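You operate a simulated robot arm through the tools that you are given. There is no shell and no other tool. Be economical: measure what you need, move in short steps, check, and stop when the job is done.

You run a simulated robot arm. Do the job below in one go: nothing can be reset, and whatever is moved stays where it is left.

## Task
Glue the blue module with one shot at 2 bar.
Fine: seat it in the blue slide; afterwards pressure off, cup back under the nozzle.

Only the result counts: the job must be done as asked and must still hold three seconds after the hand-in. Knocking over, shifting, dropping, spilling or breaking anything else fails it.

## Robot
A 5-joint arm with a two-finger parallel gripper, fixed in place. Base frame: the origin is at the foot of the arm, x ahead of it, y to its left, z up; the work surface is at about z = 12. Units: mm, rad, N and s.
With the tool pointing down near the work surface it reaches from about 260 to 680 mm from the base axis. Its first joint turns from -1.152 to 1.152 rad. The tool tilts only in the upright plane through the base axis and itself; it spins freely about its own axis. Payload 2.9 kg.
Tool frame: the origin (TCP) lies between the finger pads and is the grasp point; the fingertips stand 30 mm ahead of it; z points along the fingers, y is the line along which they close. The gripper opens to 110 mm. The fingers are 20 mm wide and 10 mm thick; the gripper's body (48 by 112 mm) begins 55 mm behind the TCP.
Orientation is that of the tool frame in the base frame, as a unit quaternion [x, y, z, w]. With the fingers straight down and closing along the base's y, the tool's x points along the base's -x, its y along +y and its z along -z.

## Interface
- The arm moves only by the tool nudge_tool. Its argument "rows" is a list of rows, each an object (a shift or turn left out is 0, a gripper value left out holds the last) with "dr": the turn, a rotation vector about the tool's x, y, z in units of 5 degrees (1.0 is 5 degrees), a list of three; "translation": the shift along the tool's x, y, z in units of 25 mm (1.0 is 25 mm), a list of three; "fingers": the closure, from 0 (fully open) to 1 (shut). In form: [{"dr": [ax, ay, az], "translation": [tx, ty, tz], "fingers": fingers}, ...]. A call has 1 to 10 rows; each row shifts and turns the commanded pose from where the row before left it, along the tool's axes as they then stand. A call with a number of a shift or a turn outside -1 to 1 is refused whole. A row lasts 0.2 s, in which the tool goes at most 50 mm and 0.15 rad; a call with a longer step from one row to the next is refused whole, and so is a gripper value outside its range. A pose out of reach is approached as far as the arm can. The call stops where the force on the tool passes 90 N (or 10 N more than at its start, if that is more) or the arm is blocked; 0.2 s more then pass. The fingers move at their own pace (about 108 mm/s each) and stop on an object; they squeeze with about 29 N. The grip force told is the motor's: it shows also when the fingers shut on nothing. Time passes only in rows, and 0.2 s behind the last, so rows that do not move let the fingers close. The reply holds the time, the measured pose of the TCP, the force on the tool along the base axes, the opening and the grip force, in the units named above and with some noise, with the torque about the TCP (base axes, N m) and any sound that the robot's microphone picked up.
- Cameras (640 x 400 px; columns grow to the right, rows downward): "scene" is fixed at [20, -436.4, 617.3]; the picture's right is [0.90, -0.43, 0.00], its down [-0.19, -0.41, -0.89] and it looks along [0.38, 0.81, -0.45] (base axes); focal length 358 px, centre (320, 200). "wrist" rides on the gripper at [72, 17, -103] in the tool frame; the picture's right is [-0.23, 0.97, 0.00], its down [-0.76, -0.18, -0.62] and it looks along [-0.61, -0.14, 0.78] (tool axes); focal length 222 px, centre (320, 200). There is no depth. A picture from a camera that has moved, and an enlarged one, comes with that camera's place and axes in the base frame and with its lens.
- camera(camera): a new picture of that camera. It takes no simulated time.
- zoom(camera, box): a new picture of the part [left, top, right, bottom] of that camera's present view, enlarged. It takes no simulated time.
- hand_in(): hands the job in; it is judged then, once.

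Work in short steps. Places have to be worked out from the pictures, the camera data and where the tool is seen: move nearer, look again, correct. Check each grasp and each placing, and mend what went wrong. You have 120 turns and 64 pictures in all, those below and enlarged ones among them. Open the gripper and draw the arm clear of the work before you hand the job in, unless the task says otherwise; then end with one line.

The tools are called after "Request:" as name(argument=value, ...) on one line, values as JSON. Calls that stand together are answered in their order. nudge_tool: Moves the arm, as the interface text tells. Its arguments: {"type":"object","properties":{"rows":{"type":"array","items":{"type":"object","properties":{"dr":{"type":"array","items":{"type":"number"}},"translation":{"type":"array","items":{"type":"number"}},"fingers":{"type":"number"}}}}},"required":["rows"]} The other tools are called the same way: camera (camera) takes a picture; zoom (camera, box) takes an enlarged picture of a part of a camera's view; hand_in () hands the job in.

At the start:

```text
t: 0.0
ee_pos: [224.6, 282.1, 345.3]
tcp_rot: [0.0, 1.0, 0.0, 0.0]
wrist_force: [-0.3, -1.2, 0.3]
torque: [0.01, 0.03, 0.01]
opening: 109.9
gripper_force: 0.0
```

scene: 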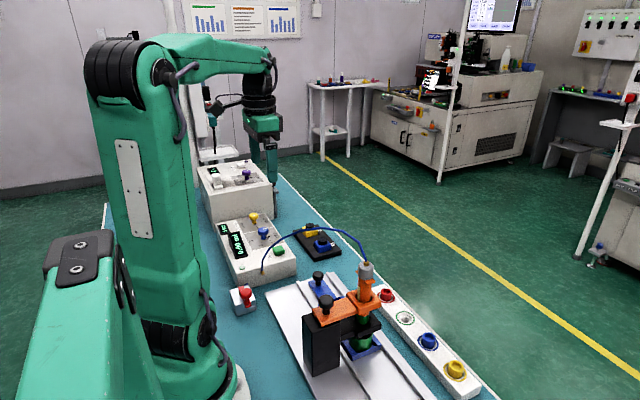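
wrist: 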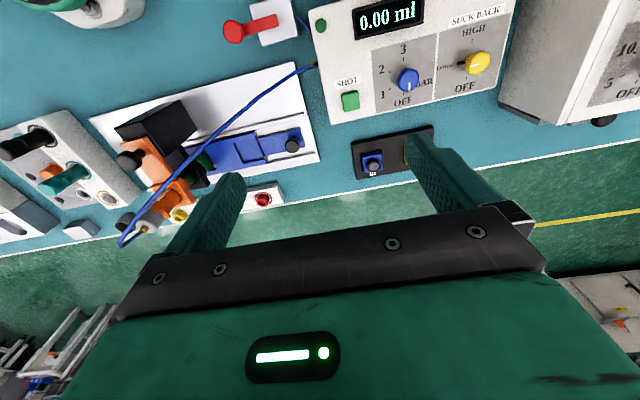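

I start by looking closer at the scene from both cameras.

Request:
zoom(camera="scene", box=[180, 150, 340, 250])

Request:
zoom(camera="scene", box=[220, 220, 500, 400])

Request:
zoom(camera="wrist", box=[300, 0, 640, 200])

Request:
zoom(camera="wrist", box=[0, 50, 340, 250])

```text
4.00 times, centred on (260, 200) of scene
camera zoom: at [20.0, -436.4, 617.3], right [0.9, -0.43, 0.0], down [-0.19, -0.41, -0.89], along [0.38, 0.81, -0.45], focal length 1430 px, centre (560, 200)
```

zoom: 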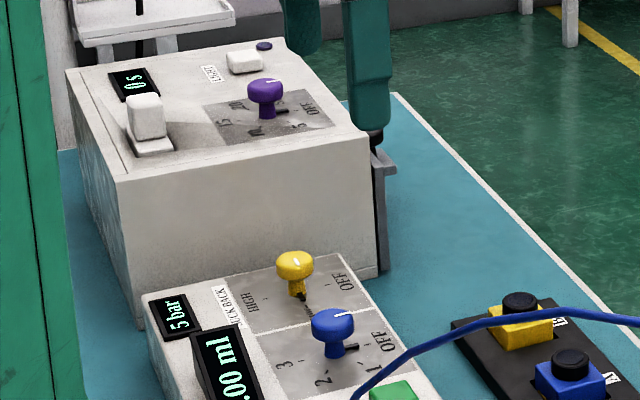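

```text
2.22 times, centred on (360, 310) of scene
camera zoom: at [20.0, -436.4, 617.3], right [0.9, -0.43, 0.0], down [-0.19, -0.41, -0.89], along [0.38, 0.81, -0.45], focal length 794 px, centre (231, -44)
```

zoom: 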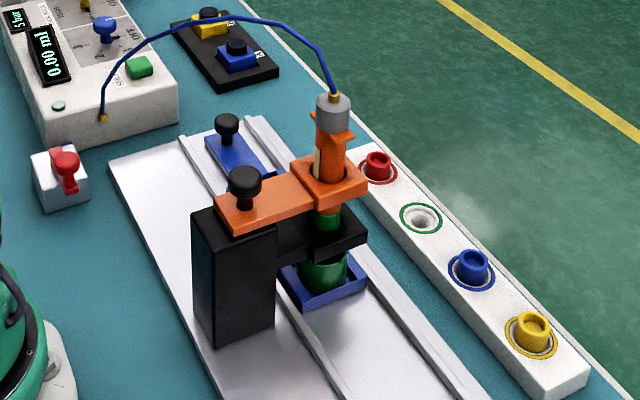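

```text
1.88 times, centred on (470, 100) of wrist
camera zoom: at [152.4, 299.1, 447.4], right [0.23, 0.97, 0.0], down [0.76, -0.18, 0.62], along [0.61, -0.14, -0.78], focal length 418 px, centre (38, 388)
```

zoom: 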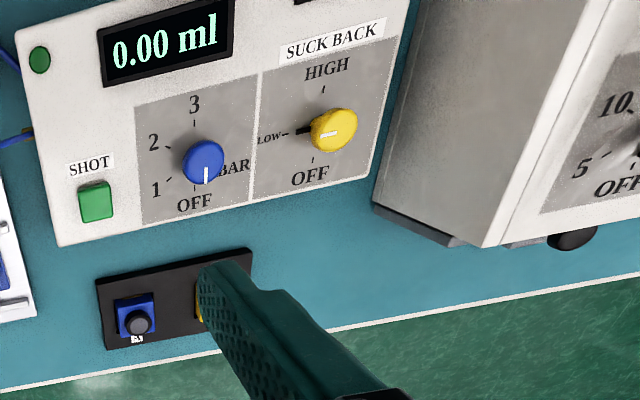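

```text
1.88 times, centred on (170, 150) of wrist
camera zoom: at [152.4, 299.1, 447.4], right [0.23, 0.97, 0.0], down [0.76, -0.18, 0.62], along [0.61, -0.14, -0.78], focal length 418 px, centre (602, 294)
```

zoom: 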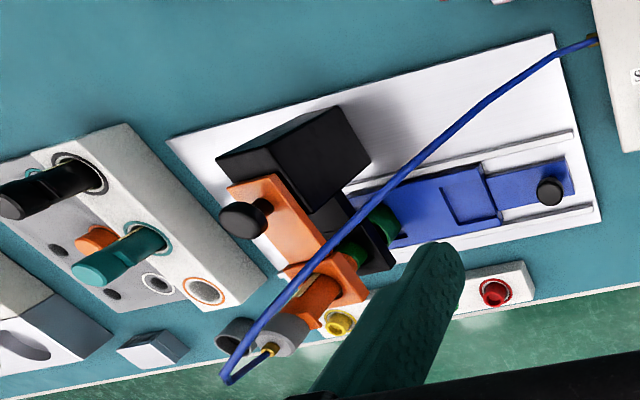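

I'll zoom further on the module tray label, the slide/nozzle area and the tip rack.

Request:
zoom(camera="scene", box=[290, 220, 350, 258])

Request:
zoom(camera="scene", box=[300, 260, 420, 370])

Request:
zoom(camera="wrist", box=[0, 120, 130, 250])

```text
10.53 times, centred on (320, 239) of scene
camera zoom: at [20.0, -436.4, 617.3], right [0.9, -0.43, 0.0], down [-0.19, -0.41, -0.89], along [0.38, 0.81, -0.45], focal length 3763 px, centre (320, -210)
```

zoom: 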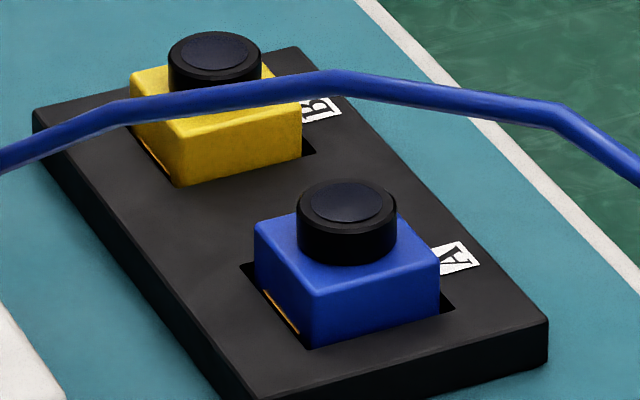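

```text
3.64 times, centred on (360, 315) of scene
camera zoom: at [20.0, -436.4, 617.3], right [0.9, -0.43, 0.0], down [-0.19, -0.41, -0.89], along [0.38, 0.81, -0.45], focal length 1300 px, centre (174, -218)
```

zoom: 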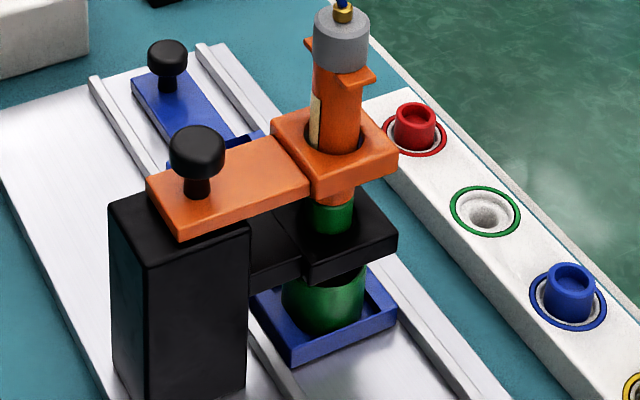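

```text
3.08 times, centred on (65, 185) of wrist
camera zoom: at [152.4, 299.1, 447.4], right [0.23, 0.97, 0.0], down [0.76, -0.18, 0.62], along [0.61, -0.14, -0.78], focal length 684 px, centre (1105, 246)
```

zoom: 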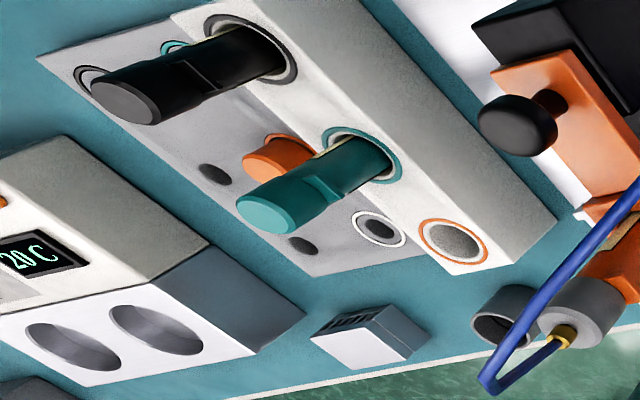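

The green cup sits in the slide under the nozzle, the pocket lies on the +y side, and module A (blue) sits in the black tray. I shift and spin the tool so the wrist camera looks along -y over the slide.

Request:
nudge_tool(rows=[{"translation": [-0.95, 0.48, 0.25]}, {"translation": [-0.95, 0.48, 0.25]}, {"translation": [-0.95, 0.48, 0.25]}, {"translation": [-0.95, 0.48, 0.25]}, {"dr": [0, 0, 1]}, {"dr": [0, 0, 1]}, {"dr": [0, 0, 1]}, {"dr": [0, 0, 1]}, {"dr": [0, 0, 1]}, {"dr": [0, 0, 1]}])

Request:
nudge_tool(rows=[{"dr": [0, 0, 1]}, {"dr": [0, 0, 1]}, {"dr": [0, 0, 1]}, {"dr": [0, 0, 1]}, {"dr": [0, 0, 1]}, {"dr": [0, 0, 1]}, {"dr": [0, 0, 1]}, {"dr": [0, 0, 1]}, {"dr": [0, 0, 1]}, {"dr": [0, 0, 1]}])

Request:
nudge_tool(rows=[{"dr": [0, 0, 1]}, {"dr": [0, 0, 1]}])

Request:
camera(camera="wrist")

```text
t: 2.2
ee_pos: [320.4, 331.2, 319.4]
tcp_rot: [0.259, 0.966, -0.001, 0.0]
wrist_force: [0.8, 0.5, 0.1]
torque: [0.03, 0.02, 0.0]
opening: 109.9
gripper_force: 0.0
```

```text
t: 4.4
ee_pos: [319.6, 329.2, 320.1]
tcp_rot: [0.644, 0.765, -0.001, 0.0]
wrist_force: [-0.1, 0.7, 1.3]
torque: [0.01, 0.01, 0.01]
opening: 110.0
gripper_force: 0.1
```

```text
t: 5.0
ee_pos: [319.3, 329.6, 318.6]
tcp_rot: [0.707, 0.707, 0.0, 0.0]
wrist_force: [-0.1, -0.2, 0.3]
torque: [0.01, 0.0, 0.02]
opening: 109.9
gripper_force: 0.1
```

```text
54 pictures are left
camera wrist: at [337.3, 402.8, 422.8], right [0.97, -0.23, 0.0], down [-0.18, -0.76, 0.62], along [-0.14, -0.61, -0.78], focal length 222 px, centre (320, 200)
```

wrist: 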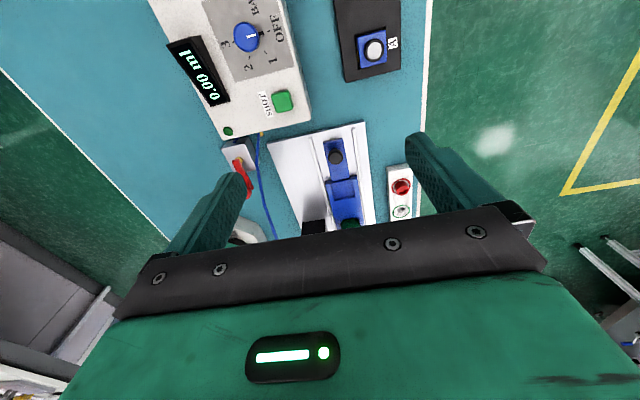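

Request:
zoom(camera="wrist", box=[230, 110, 430, 240])

Request:
zoom(camera="wrist", box=[150, 0, 410, 140])

```text
3.08 times, centred on (330, 175) of wrist
camera zoom: at [337.3, 402.8, 422.8], right [0.97, -0.23, 0.0], down [-0.18, -0.76, 0.62], along [-0.14, -0.61, -0.78], focal length 684 px, centre (289, 277)
```

zoom: 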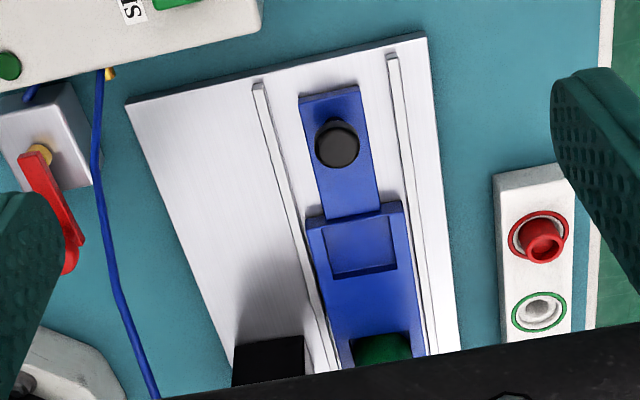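

```text
2.46 times, centred on (280, 70) of wrist
camera zoom: at [337.3, 402.8, 422.8], right [0.97, -0.23, 0.0], down [-0.18, -0.76, 0.62], along [-0.14, -0.61, -0.78], focal length 547 px, centre (418, 520)
```

zoom: 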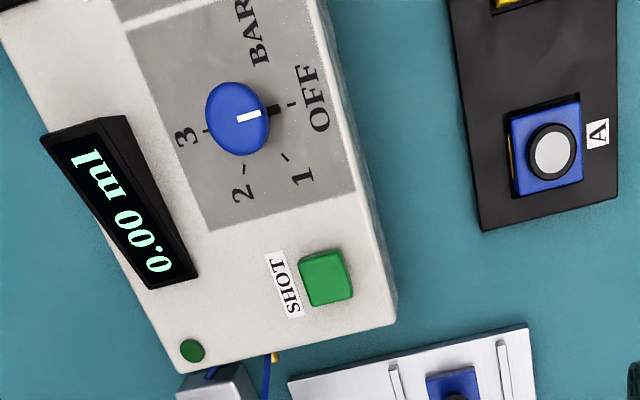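

Geometry so far: dial (243,407,~90), module A about (402,357), pocket about (325,114), slide knob about (322,208), rails and tray parallel to the base axes. I move above module A for a closer look.

Request:
nudge_tool(rows=[{"translation": [0.18, 0.55, 0.99]}, {"translation": [0.18, 0.55, 0.99]}, {"translation": [0.18, 0.55, 0.99]}, {"translation": [0.18, 0.55, 0.99]}, {"translation": [0.18, 0.55, 0.99]}, {"translation": [0.18, 0.55, 0.99]}])

Request:
camera(camera="wrist")

Request:
camera(camera="scene")

```text
t: 6.4
ee_pos: [402.9, 358.4, 171.9]
tcp_rot: [0.707, 0.707, -0.001, 0.0]
wrist_force: [0.5, -0.1, -0.7]
torque: [0.01, -0.01, -0.01]
opening: 110.0
gripper_force: 0.0
```

```text
51 pictures are left
camera wrist: at [420.7, 430.3, 274.4], right [0.97, -0.23, 0.0], down [-0.18, -0.76, 0.62], along [-0.14, -0.61, -0.78], focal length 222 px, centre (320, 200)
```

wrist: 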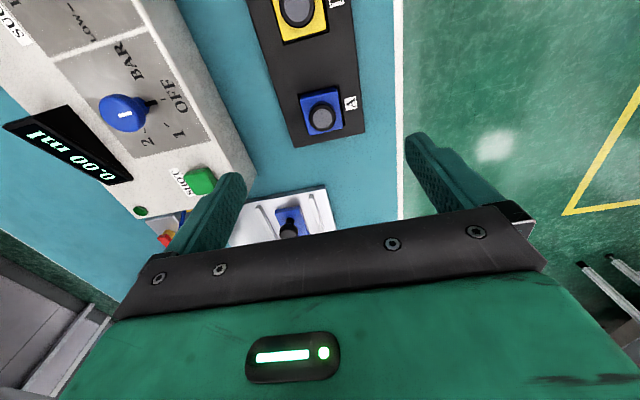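

```text
50 pictures are left
```

scene: 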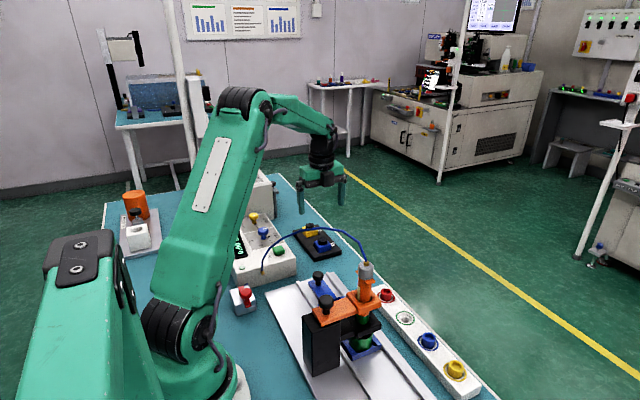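

Module A centre is about (406,356.5). I lower over it with fingers open to tip height about 55 and check against the scene view.

Request:
nudge_tool(rows=[{"translation": [-0.02, 0.03, 0.87]}, {"translation": [-0.02, 0.03, 0.87]}, {"translation": [-0.02, 0.03, 0.87]}, {"translation": [-0.02, 0.03, 0.87]}, {}])

Request:
zoom(camera="scene", box=[280, 190, 360, 265])

Request:
camera(camera="wrist")

```text
t: 7.6
ee_pos: [406.2, 354.7, 83.1]
tcp_rot: [0.707, 0.707, 0.0, 0.0]
wrist_force: [0.2, 0.1, 0.6]
torque: [0.02, 0.0, -0.01]
opening: 110.2
gripper_force: 0.0
```

```text
5.33 times, centred on (320, 228) of scene
camera zoom: at [20.0, -436.4, 617.3], right [0.9, -0.43, 0.0], down [-0.19, -0.41, -0.89], along [0.38, 0.81, -0.45], focal length 1907 px, centre (320, 53)
```

zoom: 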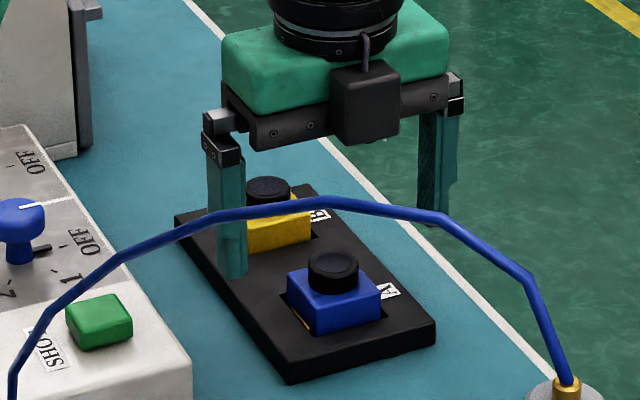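

```text
48 pictures are left
camera wrist: at [423.4, 427.7, 185.9], right [0.97, -0.23, 0.0], down [-0.18, -0.76, 0.62], along [-0.14, -0.61, -0.78], focal length 222 px, centre (320, 200)
```

wrist: 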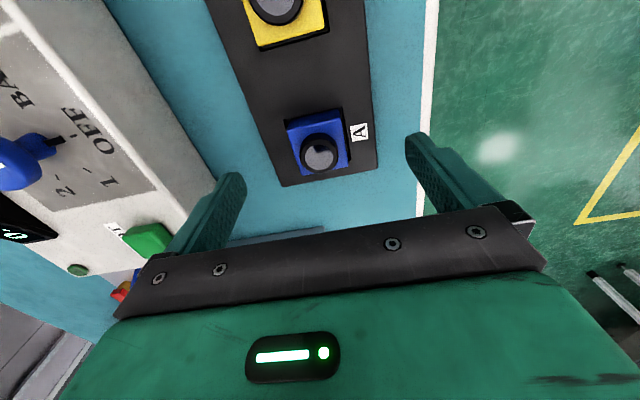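

Lens top is at about z 46, body top ~33, tray top ~21. I lower so the tips are at z≈26, then close on the body and check.

Request:
nudge_tool(rows=[{"translation": [0.06, 0, 0.54]}, {"translation": [0, 0, 0.54]}, {}])

Request:
nudge_tool(rows=[{"fingers": 1.0}, {}, {}, {}])

Request:
zoom(camera="scene", box=[280, 190, 360, 265])

```text
t: 8.4
ee_pos: [406.5, 355.6, 57.5]
tcp_rot: [0.708, 0.707, 0.0, 0.0]
wrist_force: [-0.4, 0.0, 0.1]
torque: [-0.05, -0.01, 0.03]
opening: 109.9
gripper_force: 0.0
```

```text
t: 9.4
ee_pos: [406.1, 357.5, 56.8]
tcp_rot: [0.707, 0.707, 0.0, 0.0]
wrist_force: [-0.6, 0.3, 0.1]
torque: [0.01, -0.02, 0.01]
opening: 39.0
gripper_force: 29.2
```

```text
5.33 times, centred on (320, 228) of scene
camera zoom: at [20.0, -436.4, 617.3], right [0.9, -0.43, 0.0], down [-0.19, -0.41, -0.89], along [0.38, 0.81, -0.45], focal length 1907 px, centre (320, 53)
```

zoom: 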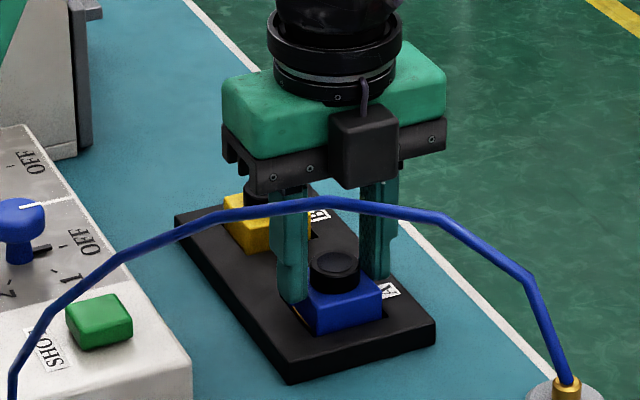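

Held at 39 mm on the body. I lift it straight up and check.

Request:
nudge_tool(rows=[{"translation": [0, 0, -0.4]}, {"translation": [0, 0, -0.8]}, {"translation": [0, 0, -1]}, {"translation": [0, 0, -1]}, {"translation": [0, 0, -1]}, {}])

Request:
camera(camera="wrist")

Request:
zoom(camera="scene", box=[270, 160, 370, 260])

```text
t: 10.8
ee_pos: [404.3, 357.8, 163.6]
tcp_rot: [0.707, 0.707, -0.001, 0.0]
wrist_force: [0.4, 0.6, -0.7]
torque: [0.03, -0.02, 0.04]
opening: 39.0
gripper_force: 28.9
```

```text
46 pictures are left
camera wrist: at [422.3, 429.5, 266.4], right [0.97, -0.23, 0.0], down [-0.18, -0.76, 0.62], along [-0.14, -0.61, -0.78], focal length 222 px, centre (320, 200)
```

wrist: 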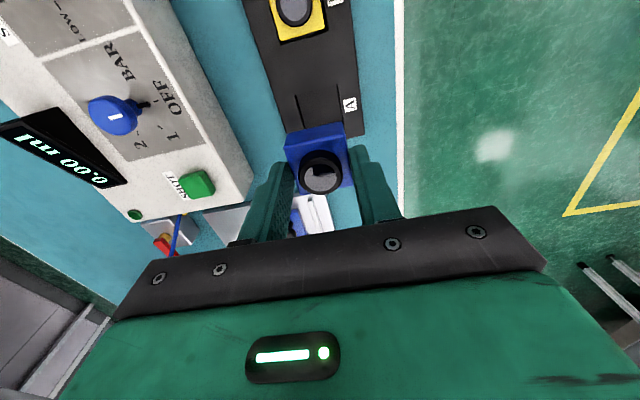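

```text
4.00 times, centred on (320, 210) of scene
camera zoom: at [20.0, -436.4, 617.3], right [0.9, -0.43, 0.0], down [-0.19, -0.41, -0.89], along [0.38, 0.81, -0.45], focal length 1430 px, centre (320, 160)
```

zoom: 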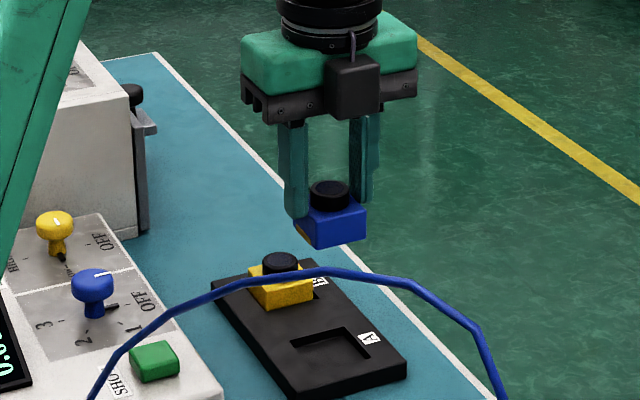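

Grasp is good. I zoom in to measure the module's offset and height relative to the TCP.

Request:
zoom(camera="wrist", box=[250, 100, 410, 220])

Request:
zoom(camera="scene", box=[335, 185, 365, 225])

```text
3.33 times, centred on (330, 160) of wrist
camera zoom: at [422.3, 429.5, 266.4], right [0.97, -0.23, 0.0], down [-0.18, -0.76, 0.62], along [-0.14, -0.61, -0.78], focal length 740 px, centre (287, 333)
```

zoom: 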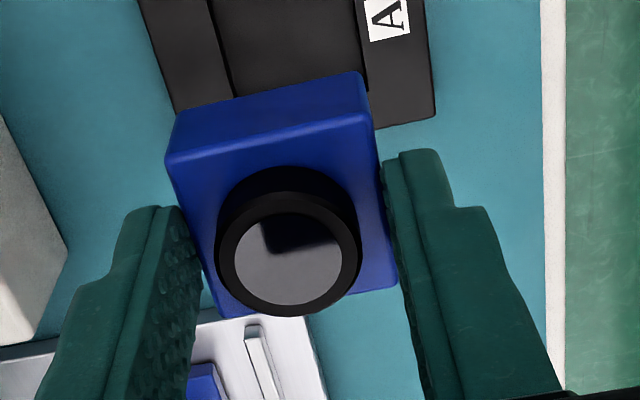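

```text
10.00 times, centred on (350, 205) of scene
camera zoom: at [20.0, -436.4, 617.3], right [0.9, -0.43, 0.0], down [-0.19, -0.41, -0.89], along [0.38, 0.81, -0.45], focal length 3575 px, centre (20, 150)
```

zoom: 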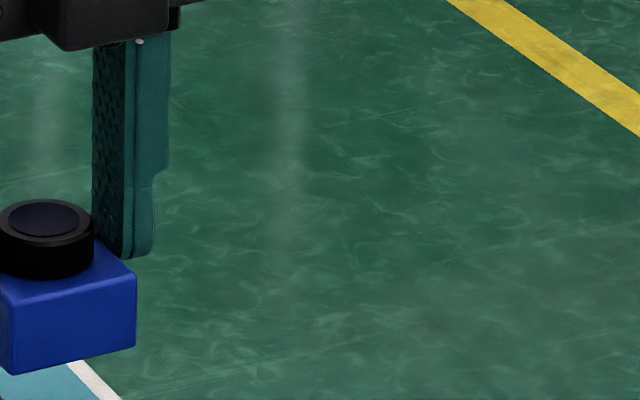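

The module is centred on the TCP with its bottom about 44 mm below it. I carry it to (335,185,165), beside the hose, to look at the pocket.

Request:
nudge_tool(rows=[{"translation": [-0.865, -0.345, 0]}, {"translation": [-0.865, -0.345, 0]}, {"translation": [-0.865, -0.345, 0]}, {"translation": [-0.865, -0.345, 0]}, {"translation": [-0.865, -0.345, 0]}, {"translation": [-0.865, -0.345, 0]}, {"translation": [-0.865, -0.345, 0]}, {"translation": [-0.865, -0.345, 0]}, {}])

Request:
camera(camera="wrist")

Request:
zoom(camera="scene", box=[220, 160, 460, 360])

```text
t: 12.8
ee_pos: [336.5, 185.1, 161.4]
tcp_rot: [0.706, 0.708, 0.0, 0.001]
wrist_force: [-0.2, 0.6, -1.0]
torque: [0.0, 0.01, -0.05]
opening: 39.0
gripper_force: 29.1
```

```text
42 pictures are left
camera wrist: at [353.1, 255.9, 264.3], right [0.97, -0.23, 0.0], down [-0.18, -0.76, 0.62], along [-0.14, -0.61, -0.78], focal length 222 px, centre (320, 200)
```

wrist: 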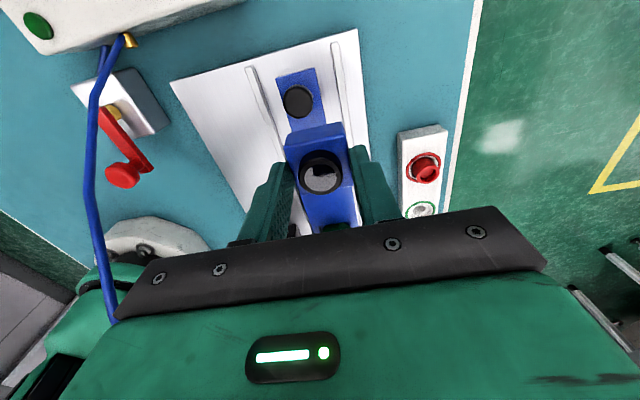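

```text
2.00 times, centred on (340, 260) of scene
camera zoom: at [20.0, -436.4, 617.3], right [0.9, -0.43, 0.0], down [-0.19, -0.41, -0.89], along [0.38, 0.81, -0.45], focal length 715 px, centre (280, 80)
```

zoom: 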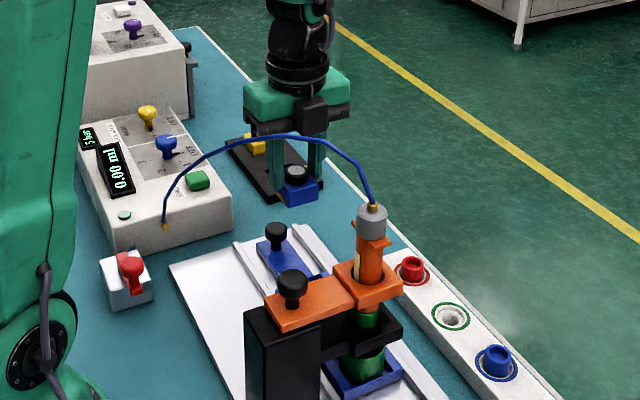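

The module hides the pocket from here. I lower to z≈115 (body below the hose arc) and move to y≈108 with x 345, so the pocket shows above the module in the picture.

Request:
nudge_tool(rows=[{"translation": [0, 0.17, 0.93]}, {"translation": [0, 0.17, 0.93]}, {"translation": [-0.5, 0, 0]}, {"translation": [-0.52, 0, 0]}, {"translation": [-0.52, 0, 0]}, {"translation": [-0.52, 0, 0]}, {"translation": [-0.52, 0, 0]}, {"translation": [-0.5, 0, 0]}, {}])

Request:
camera(camera="wrist")

Request:
zoom(camera="scene", box=[220, 160, 460, 360])

```text
t: 14.8
ee_pos: [345.9, 107.1, 115.9]
tcp_rot: [0.707, 0.708, 0.001, 0.0]
wrist_force: [-0.4, 1.3, -0.3]
torque: [-0.03, 0.03, -0.03]
opening: 39.0
gripper_force: 29.2
```

```text
40 pictures are left
camera wrist: at [363.0, 179.5, 218.6], right [0.97, -0.23, 0.0], down [-0.18, -0.76, 0.62], along [-0.14, -0.61, -0.78], focal length 222 px, centre (320, 200)
```

wrist: 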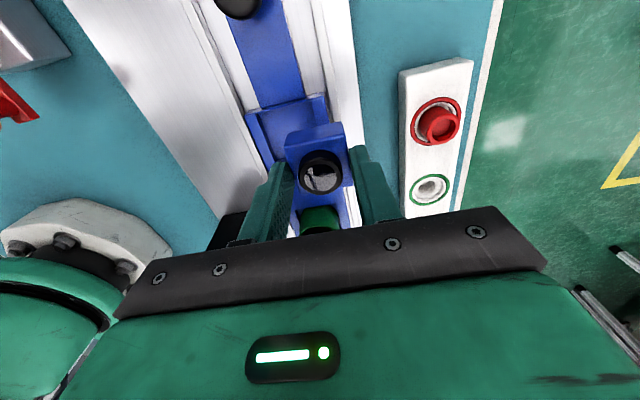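

```text
2.00 times, centred on (340, 260) of scene
camera zoom: at [20.0, -436.4, 617.3], right [0.9, -0.43, 0.0], down [-0.19, -0.41, -0.89], along [0.38, 0.81, -0.45], focal length 715 px, centre (280, 80)
```

zoom: 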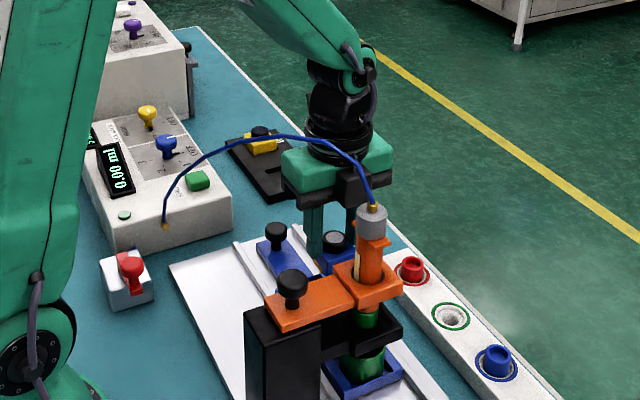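

Request:
zoom(camera="wrist", box=[210, 70, 370, 240])

```text
2.35 times, centred on (290, 155) of wrist
camera zoom: at [363.0, 179.5, 218.6], right [0.97, -0.23, 0.0], down [-0.18, -0.76, 0.62], along [-0.14, -0.61, -0.78], focal length 523 px, centre (391, 306)
```

zoom: 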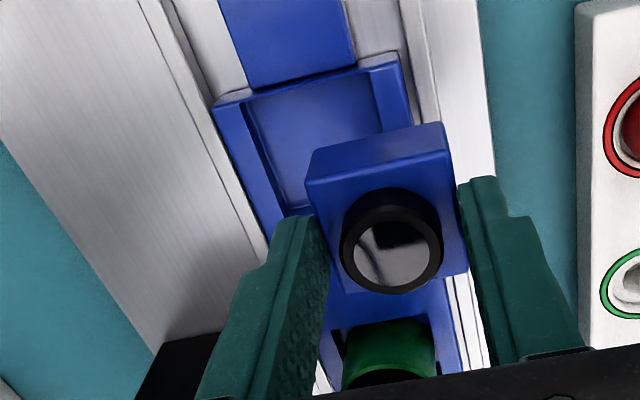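

Pocket centre is estimated at about (323,111.5), inner size ~45 mm, wall top ~z 30. I move over it at z≈88 and check the alignment.

Request:
nudge_tool(rows=[{"translation": [0.06, -0.32, 0.37]}, {"translation": [0.06, -0.32, 0.37]}, {"translation": [0.06, -0.3, 0.37]}, {}])

Request:
zoom(camera="wrist", box=[230, 70, 410, 240])

Request:
zoom(camera="scene", box=[290, 220, 400, 320])

```text
t: 15.8
ee_pos: [322.2, 111.2, 88.3]
tcp_rot: [0.707, 0.707, 0.0, 0.0]
wrist_force: [-0.3, 0.0, 1.2]
torque: [-0.01, -0.04, -0.02]
opening: 39.1
gripper_force: 29.1
```

```text
2.35 times, centred on (320, 155) of wrist
camera zoom: at [338.7, 184.5, 191.0], right [0.97, -0.23, 0.0], down [-0.18, -0.76, 0.62], along [-0.14, -0.61, -0.78], focal length 523 px, centre (320, 306)
```

zoom: 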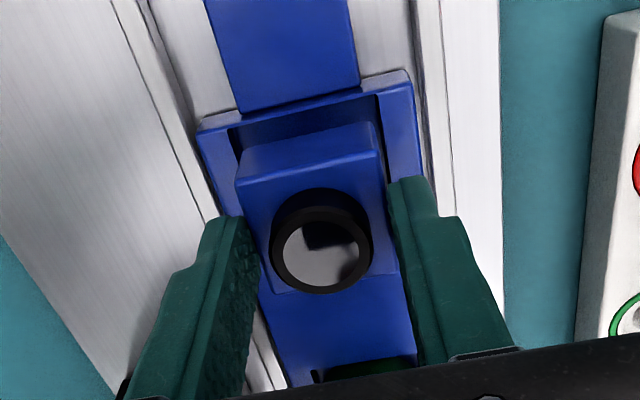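

```text
4.00 times, centred on (345, 270) of scene
camera zoom: at [20.0, -436.4, 617.3], right [0.9, -0.43, 0.0], down [-0.19, -0.41, -0.89], along [0.38, 0.81, -0.45], focal length 1430 px, centre (220, -80)
```

zoom: 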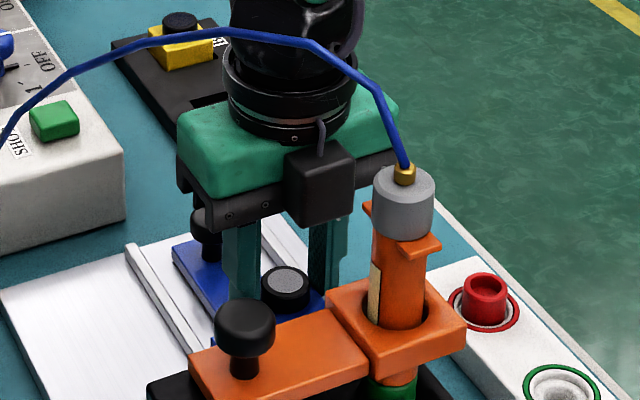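

Camera estimates: module bottom x 303–341, near edge y 131; pocket inner x 300–345, near edge ~134. It is aligned, so I lower gently.

Request:
nudge_tool(rows=[{"translation": [0, 0, 0.25]}, {"translation": [0, 0, 0.25]}, {}])

Request:
nudge_tool(rows=[{"translation": [0, 0, 0.12]}, {"translation": [0, 0, 0.12]}, {}])

Request:
zoom(camera="wrist", box=[230, 70, 410, 240])

```text
t: 16.6
ee_pos: [322.6, 111.5, 74.9]
tcp_rot: [0.707, 0.707, 0.001, 0.001]
wrist_force: [0.8, -0.5, 0.0]
torque: [0.02, 0.03, 0.0]
opening: 38.6
gripper_force: 29.1
```

```text
t: 17.4
ee_pos: [322.6, 111.3, 69.7]
tcp_rot: [0.707, 0.708, 0.0, 0.0]
wrist_force: [-0.8, 0.0, 4.2]
torque: [-0.02, 0.03, -0.01]
opening: 38.8
gripper_force: 28.9
```

```text
2.35 times, centred on (320, 155) of wrist
camera zoom: at [339.3, 183.9, 173.0], right [0.97, -0.23, 0.0], down [-0.18, -0.76, 0.62], along [-0.14, -0.61, -0.78], focal length 523 px, centre (320, 306)
```

zoom: 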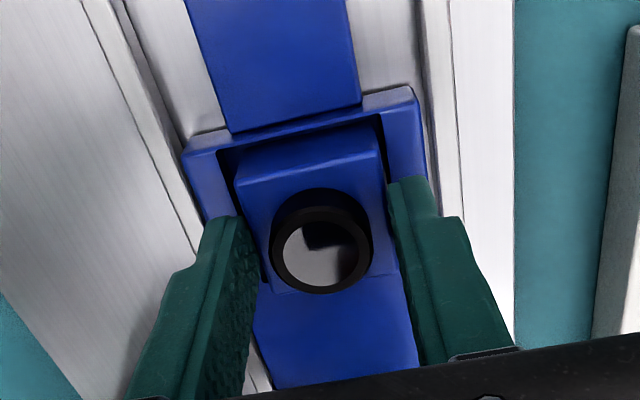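

A slight contact force (4 N) appears at z≈70. I lower a bit more in small steps and watch the force.

Request:
nudge_tool(rows=[{"translation": [0, 0, 0.06]}, {}])

Request:
zoom(camera="scene", box=[315, 250, 375, 300])

```text
t: 18.0
ee_pos: [322.3, 110.8, 68.9]
tcp_rot: [0.707, 0.707, 0.0, 0.002]
wrist_force: [-5.0, 1.4, 21.8]
torque: [0.01, 0.21, -0.02]
opening: 39.1
gripper_force: 29.5
```

```text
8.00 times, centred on (345, 275) of scene
camera zoom: at [19.9, -436.4, 617.3], right [0.9, -0.43, 0.0], down [-0.19, -0.41, -0.89], along [0.38, 0.81, -0.45], focal length 2860 px, centre (120, -400)
```

zoom: 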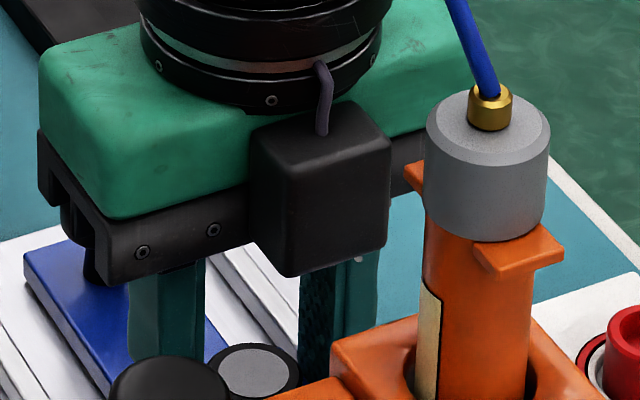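

Request:
zoom(camera="wrist", box=[270, 110, 370, 190])

```text
5.00 times, centred on (320, 150) of wrist
camera zoom: at [339.4, 183.6, 171.9], right [0.97, -0.23, 0.0], down [-0.18, -0.76, 0.62], along [-0.14, -0.61, -0.78], focal length 1111 px, centre (320, 450)
```

zoom: 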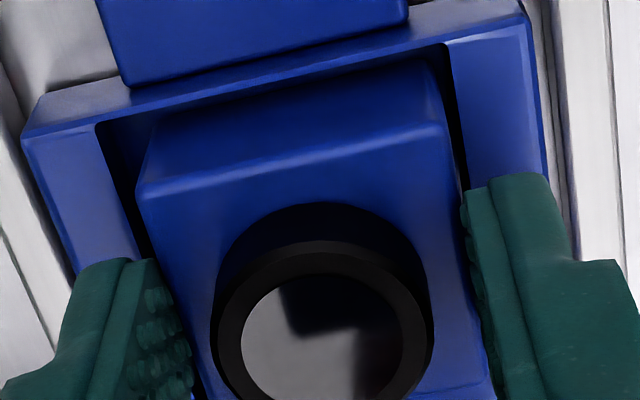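

Module is inside the pocket walls (wall top ~33, tips ~39), so the contact is the pocket floor. I release to about 56 mm and look.

Request:
nudge_tool(rows=[{"fingers": 0.49}, {}, {}])

Request:
nudge_tool(rows=[{"translation": [0, 0, -0.5]}, {"translation": [0, 0, -0.5]}, {"translation": [0, 0, -0.5]}, {}])

Request:
zoom(camera="wrist", box=[230, 50, 410, 240])

```text
t: 18.8
ee_pos: [321.0, 110.9, 67.6]
tcp_rot: [0.707, 0.707, -0.001, 0.0]
wrist_force: [-0.1, -0.4, -1.0]
torque: [0.02, -0.04, 0.0]
opening: 56.1
gripper_force: 0.1
```

```text
t: 19.8
ee_pos: [321.9, 111.1, 106.8]
tcp_rot: [0.707, 0.707, 0.0, 0.0]
wrist_force: [-0.1, 0.0, 0.2]
torque: [0.0, 0.04, 0.0]
opening: 56.2
gripper_force: 0.1
```

```text
2.11 times, centred on (320, 145) of wrist
camera zoom: at [339.5, 184.1, 209.2], right [0.97, -0.23, 0.0], down [-0.18, -0.76, 0.62], along [-0.14, -0.61, -0.78], focal length 468 px, centre (320, 316)
```

zoom: 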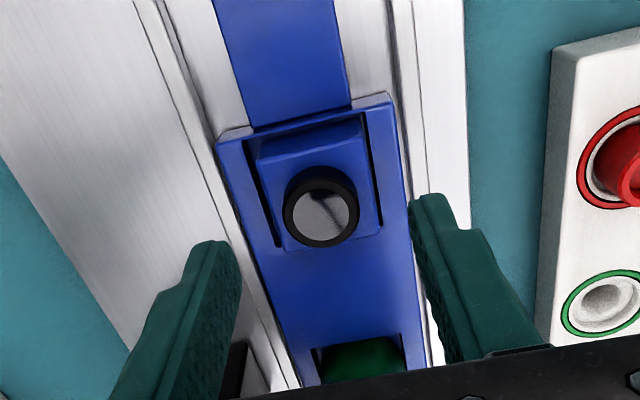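

Module sits in the pocket. Next I set the pressure while the cup is still under the nozzle; I back out along +y clear of the hose, then up.

Request:
nudge_tool(rows=[{"translation": [0.5, 0.3, 0]}, {"translation": [1, 0.3, 0]}, {"translation": [1, 0.3, 0]}, {"translation": [1, 0, 0]}, {"translation": [1, 0, 0]}, {"translation": [1, 0, 0]}, {"translation": [1, 0, 0]}, {"translation": [1, 0, 0]}, {"translation": [1, 0, -0.5]}, {"translation": [0.5, 0, -1]}])

Request:
nudge_tool(rows=[{"translation": [0.5, -0.4, -1], "dr": [0, 0, -1]}, {"translation": [0, -0.4, -1], "dr": [0, 0, -1]}, {"dr": [0, 0, -1]}, {"dr": [0, 0, -1]}, {"dr": [0, 0, -1]}, {"dr": [0, 0, -1]}, {"dr": [0, 0, -1]}, {"dr": [0, 0, -1]}, {"dr": [0, 0, -1]}])

Request:
nudge_tool(rows=[{"dr": [0, 0, -1]}, {"dr": [0, 0, -1]}, {"dr": [0, 0, -1]}, {"dr": [0, 0, -1]}, {"dr": [0, 0, -1]}, {"dr": [0, 0, -1]}, {"dr": [0, 0, -1]}, {"dr": [0, 0, -1]}, {"dr": [0, 0, -1]}])

```text
t: 22.0
ee_pos: [343.1, 335.8, 141.5]
tcp_rot: [0.707, 0.707, 0.001, 0.0]
wrist_force: [0.5, -0.3, 0.4]
torque: [0.01, 0.02, -0.02]
opening: 56.0
gripper_force: 0.1
```

```text
t: 24.0
ee_pos: [324.2, 347.7, 192.6]
tcp_rot: [0.382, 0.924, 0.0, 0.0]
wrist_force: [1.1, -0.9, -0.4]
torque: [-0.02, 0.0, -0.04]
opening: 56.0
gripper_force: 0.1
```

```text
t: 26.0
ee_pos: [324.6, 348.5, 192.5]
tcp_rot: [-0.001, 1.0, 0.0, 0.0]
wrist_force: [-0.7, 0.5, -0.5]
torque: [0.02, 0.02, -0.01]
opening: 56.0
gripper_force: 0.0
```

Orientation is as at the start. I move above the blue dial and look.

Request:
nudge_tool(rows=[{"translation": [0.81, 0.59, 0.32]}, {"translation": [0.81, 0.59, 0.32]}, {"translation": [0.81, 0.59, 0.32]}, {"translation": [0.81, 0.59, 0.32]}, {}])

Request:
camera(camera="wrist")

Request:
zoom(camera="scene", box=[210, 170, 310, 270])

```text
t: 27.2
ee_pos: [241.3, 407.3, 159.7]
tcp_rot: [0.0, 1.0, 0.0, 0.0]
wrist_force: [0.1, 0.0, 0.9]
torque: [0.0, -0.03, -0.02]
opening: 56.2
gripper_force: 0.0
```

```text
31 pictures are left
camera wrist: at [169.2, 424.2, 263.1], right [0.23, 0.97, 0.0], down [0.76, -0.18, 0.62], along [0.61, -0.14, -0.78], focal length 222 px, centre (320, 200)
```

wrist: 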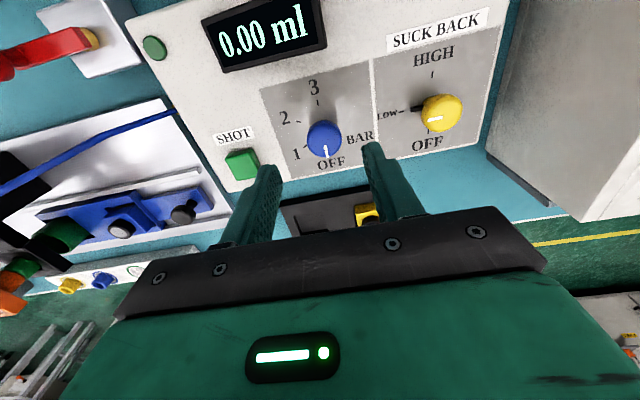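

```text
4.00 times, centred on (260, 220) of scene
camera zoom: at [20.0, -436.4, 617.3], right [0.9, -0.43, 0.0], down [-0.19, -0.41, -0.89], along [0.38, 0.81, -0.45], focal length 1430 px, centre (560, 120)
```

zoom: 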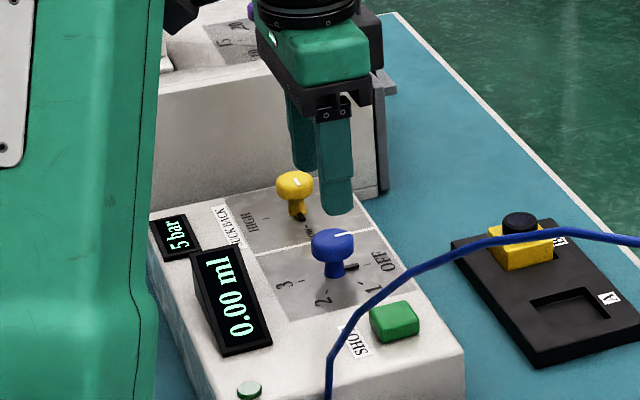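

Dial knob at about (242,409.5), top ~92, panel ~60. I descend with the tips to about z 68 and close.

Request:
nudge_tool(rows=[{"translation": [-0.03, 0.09, 0.8]}, {"translation": [0, 0, 0.8]}, {"translation": [0, 0, 0.6]}, {"translation": [0, 0, 0.24]}, {}])

Request:
zoom(camera="wrist", box=[230, 80, 430, 220])

Request:
zoom(camera="scene", box=[230, 180, 300, 250])

```text
t: 28.4
ee_pos: [244.7, 408.8, 98.4]
tcp_rot: [0.0, 1.0, 0.0, 0.001]
wrist_force: [0.1, -0.2, 0.5]
torque: [-0.05, 0.02, -0.01]
opening: 56.2
gripper_force: 0.0
```

```text
2.86 times, centred on (330, 150) of wrist
camera zoom: at [172.4, 426.2, 202.5], right [0.23, 0.97, 0.0], down [0.76, -0.18, 0.62], along [0.61, -0.14, -0.78], focal length 635 px, centre (291, 343)
```

zoom: 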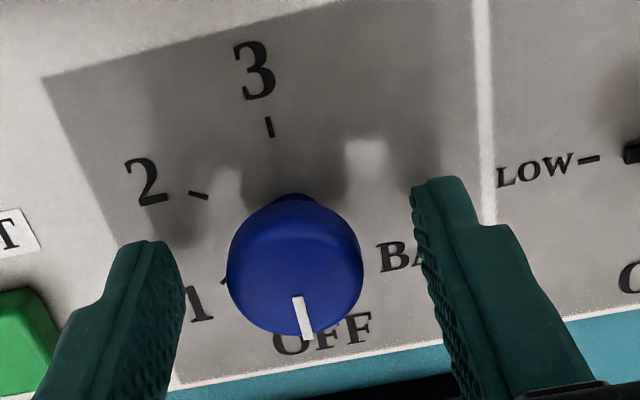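

```text
5.71 times, centred on (265, 215) of scene
camera zoom: at [20.0, -436.4, 617.3], right [0.9, -0.43, 0.0], down [-0.19, -0.41, -0.89], along [0.38, 0.81, -0.45], focal length 2043 px, centre (634, 114)
```

zoom: 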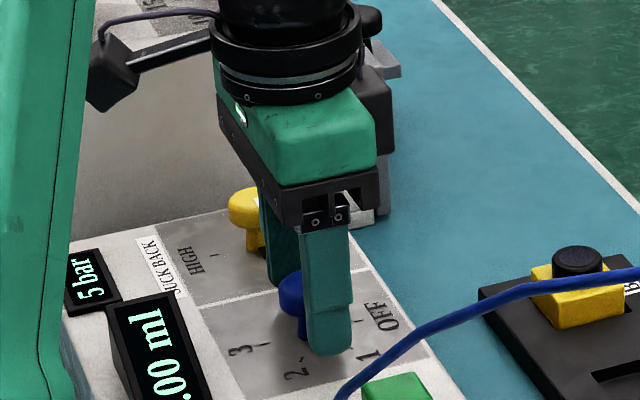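

Wrist picture puts the knob centre close to the TCP (~(246,410)). I shift 2 mm in +x and close on the knob.

Request:
nudge_tool(rows=[{"translation": [-0.08, 0.04, 0]}, {"fingers": 1.0}, {}, {}, {}])

Request:
zoom(camera="wrist", box=[230, 80, 430, 220])

```text
t: 29.6
ee_pos: [247.1, 409.5, 100.5]
tcp_rot: [0.0, 1.0, 0.0, 0.0]
wrist_force: [-2.1, -4.7, 2.7]
torque: [-0.09, 0.12, 0.0]
opening: 29.3
gripper_force: 45.2
```

```text
2.86 times, centred on (330, 150) of wrist
camera zoom: at [174.7, 427.0, 202.8], right [0.23, 0.97, 0.0], down [0.76, -0.18, 0.62], along [0.61, -0.14, -0.78], focal length 635 px, centre (291, 343)
```

zoom: 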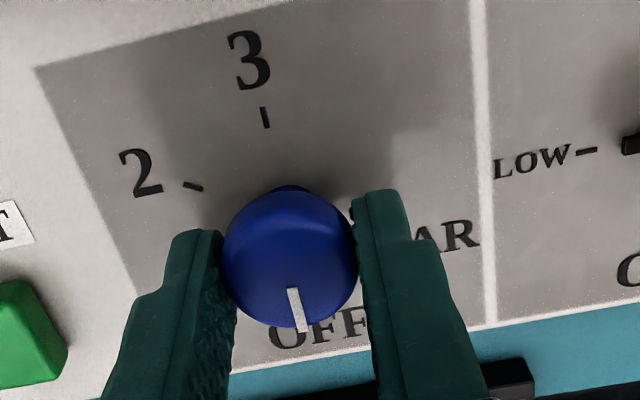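

Knob gripped; ticks lie 60° apart (OFF +x, 2 at 120° clockwise). I turn the tool clockwise, 120° in total, starting with 50°.

Request:
nudge_tool(rows=[{"dr": [0, 0, 1]}, {"dr": [0, 0, 1]}, {"dr": [0, 0, 1]}, {"dr": [0, 0, 1]}, {"dr": [0, 0, 1]}, {"dr": [0, 0, 1]}, {"dr": [0, 0, 1]}, {"dr": [0, 0, 1]}, {"dr": [0, 0, 1]}, {"dr": [0, 0, 1]}])

Request:
zoom(camera="wrist", box=[230, 80, 430, 220])

```text
t: 31.8
ee_pos: [244.8, 408.9, 99.8]
tcp_rot: [0.423, 0.906, -0.003, 0.0]
wrist_force: [1.9, -27.0, 18.5]
torque: [-0.56, 0.13, 0.04]
opening: 29.5
gripper_force: 45.3
```

```text
2.86 times, centred on (330, 150) of wrist
camera zoom: at [213.1, 476.3, 202.2], right [0.89, 0.45, 0.0], down [0.35, -0.7, 0.63], along [0.28, -0.56, -0.78], focal length 635 px, centre (291, 343)
```

zoom: 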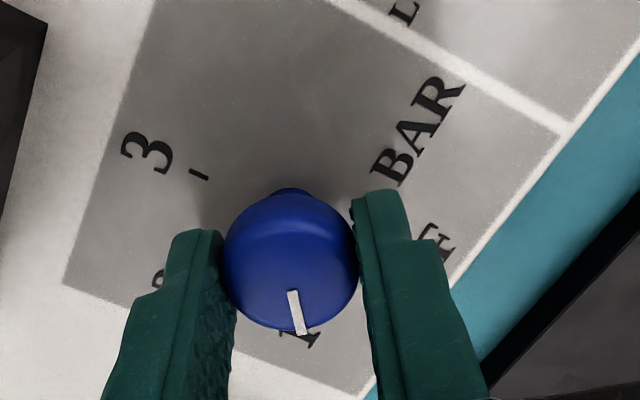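

The knob follows. A lateral force of -27 N shows the knob axis slightly to -y, so I shift 2 mm that way and go on turning.

Request:
nudge_tool(rows=[{"translation": [-0.061, -0.051, -0.02]}, {}])

```text
t: 32.4
ee_pos: [246.3, 409.7, 99.6]
tcp_rot: [0.423, 0.906, 0.0, 0.0]
wrist_force: [4.9, -3.8, -4.4]
torque: [-0.56, -0.32, 0.01]
opening: 29.4
gripper_force: 44.6
```

Forces dropped. I continue turning the remaining 70°.

Request:
nudge_tool(rows=[{"dr": [0, 0, 1]}, {"dr": [0, 0, 1]}, {"dr": [0, 0, 1]}, {"dr": [0, 0, 1]}, {"dr": [0, 0, 1]}, {"dr": [0, 0, 1]}, {"dr": [0, 0, 1]}, {"dr": [0, 0, 1]}])

Request:
nudge_tool(rows=[{"dr": [0, 0, 1]}, {"dr": [0, 0, 1]}, {"dr": [0, 0, 1]}, {"dr": [0, 0, 1]}, {"dr": [0, 0, 1]}, {"dr": [0, 0, 1]}, {}])

Request:
zoom(camera="wrist", box=[230, 80, 430, 220])

```text
t: 34.2
ee_pos: [245.4, 408.6, 100.0]
tcp_rot: [0.707, 0.707, 0.0, 0.001]
wrist_force: [-18.9, 17.1, -25.0]
torque: [0.83, 0.32, 0.02]
opening: 29.3
gripper_force: 45.1
```

```text
t: 35.5
ee_pos: [245.8, 408.5, 99.4]
tcp_rot: [0.835, 0.551, -0.001, 0.001]
wrist_force: [-15.8, 7.0, 1.9]
torque: [0.34, 0.24, 0.0]
opening: 29.2
gripper_force: 45.2
out of reach, approached as far as the arm can: row 5, 6
stopped in row 6: the force on the tool passed its limit at 101 N (the readings are from after the stop); the commanded pose is now the measured one
```

```text
2.86 times, centred on (330, 150) of wrist
camera zoom: at [289.4, 468.8, 203.0], right [0.81, -0.59, 0.0], down [-0.46, -0.63, 0.63], along [-0.37, -0.5, -0.78], focal length 635 px, centre (291, 343)
```

zoom: 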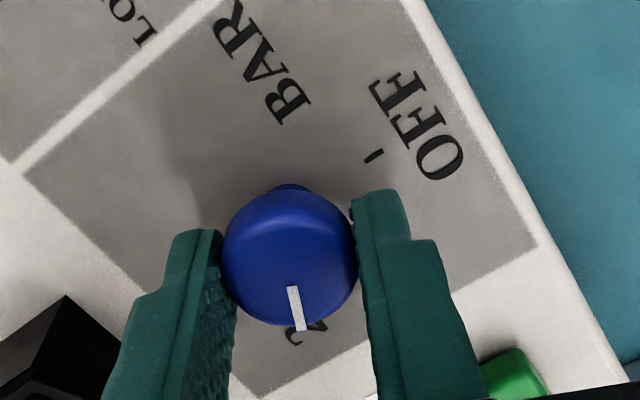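

The spin reached its limit at about 113°. I open the fingers, rise, and check where the pointer settled.

Request:
nudge_tool(rows=[{"fingers": 0.45}, {}, {}])

Request:
nudge_tool(rows=[{"translation": [0, 0, -0.6]}, {"translation": [0, 0, -0.8]}, {"translation": [0, 0, -0.8]}, {"dr": [0, 0, -1]}, {"dr": [0, 0, -1]}, {"dr": [0, 0, -1]}])

Request:
zoom(camera="wrist", box=[200, 0, 460, 200])

```text
t: 36.2
ee_pos: [245.6, 409.4, 100.1]
tcp_rot: [0.836, 0.549, -0.001, 0.001]
wrist_force: [-0.2, -0.1, -0.6]
torque: [0.0, 0.01, 0.03]
opening: 60.4
gripper_force: 0.1
```

```text
t: 37.6
ee_pos: [245.2, 407.7, 154.9]
tcp_rot: [0.757, 0.654, -0.002, 0.0]
wrist_force: [-0.5, -0.3, 0.0]
torque: [0.0, 0.01, -0.03]
opening: 60.5
gripper_force: 0.0
```

```text
2.00 times, centred on (330, 100) of wrist
camera zoom: at [273.8, 478.0, 258.2], right [0.93, -0.37, 0.0], down [-0.29, -0.73, 0.62], along [-0.23, -0.58, -0.78], focal length 444 px, centre (300, 400)
```

zoom: 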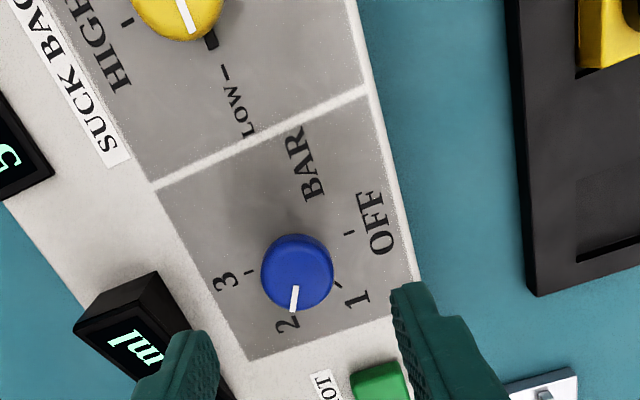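

Request:
zoom(camera="scene", box=[230, 205, 290, 255])

```text
8.00 times, centred on (260, 230) of scene
camera zoom: at [20.0, -436.4, 617.3], right [0.9, -0.43, 0.0], down [-0.19, -0.41, -0.89], along [0.38, 0.81, -0.45], focal length 2860 px, centre (800, -40)
```

zoom: 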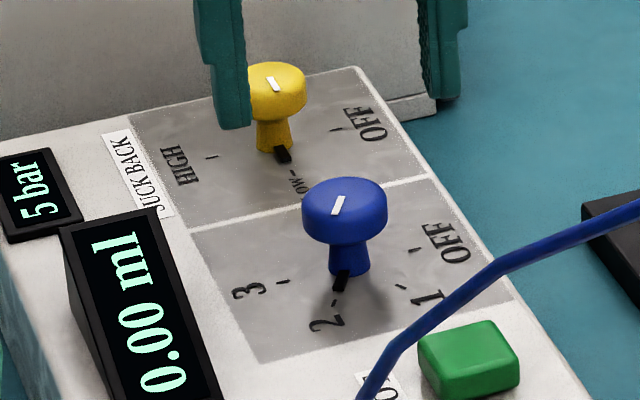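

The pointer lines up with the 2 tick. Now I move toward the slide knob: align the tool, go to about (345,330), then (322,208).

Request:
nudge_tool(rows=[{"dr": [0, 0, -0.83]}, {"dr": [0, 0, -0.83]}, {"translation": [0, 1, 0]}, {"translation": [0, 1, 0]}, {"translation": [-0.8, 1, 0]}, {"translation": [-0.8, 0.8, 0]}, {"translation": [-1, 0.0, 0]}, {"translation": [-1, 0, 0]}, {"translation": [-1, 0, 0]}, {}])

Request:
nudge_tool(rows=[{"translation": [-1, -0.4, 0.5]}, {"translation": [-1, -0.3, 0.5]}, {"translation": [-1, 0, 0]}, {}])

Request:
camera(camera="wrist")

```text
t: 39.9
ee_pos: [339.0, 292.5, 157.8]
tcp_rot: [0.707, 0.707, -0.002, 0.0]
wrist_force: [0.2, -0.5, -0.4]
torque: [0.01, -0.01, 0.0]
opening: 60.7
gripper_force: 0.0
```

```text
t: 40.9
ee_pos: [321.9, 218.6, 130.7]
tcp_rot: [0.707, 0.707, -0.001, 0.001]
wrist_force: [-0.2, 0.3, -0.5]
torque: [-0.01, -0.01, 0.04]
opening: 60.8
gripper_force: 0.0
```

```text
22 pictures are left
camera wrist: at [339.4, 290.4, 234.1], right [0.97, -0.23, 0.0], down [-0.18, -0.76, 0.62], along [-0.14, -0.61, -0.78], focal length 222 px, centre (320, 200)
```

wrist: 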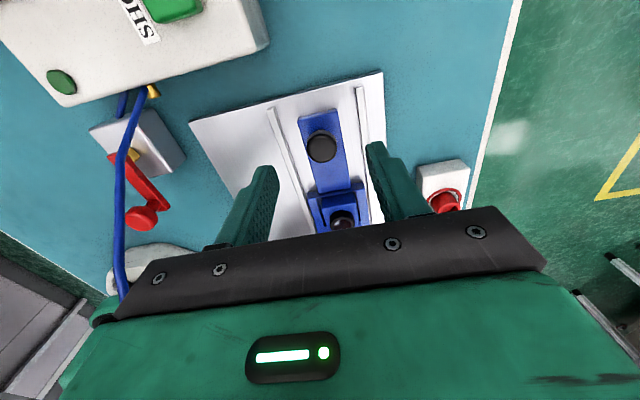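

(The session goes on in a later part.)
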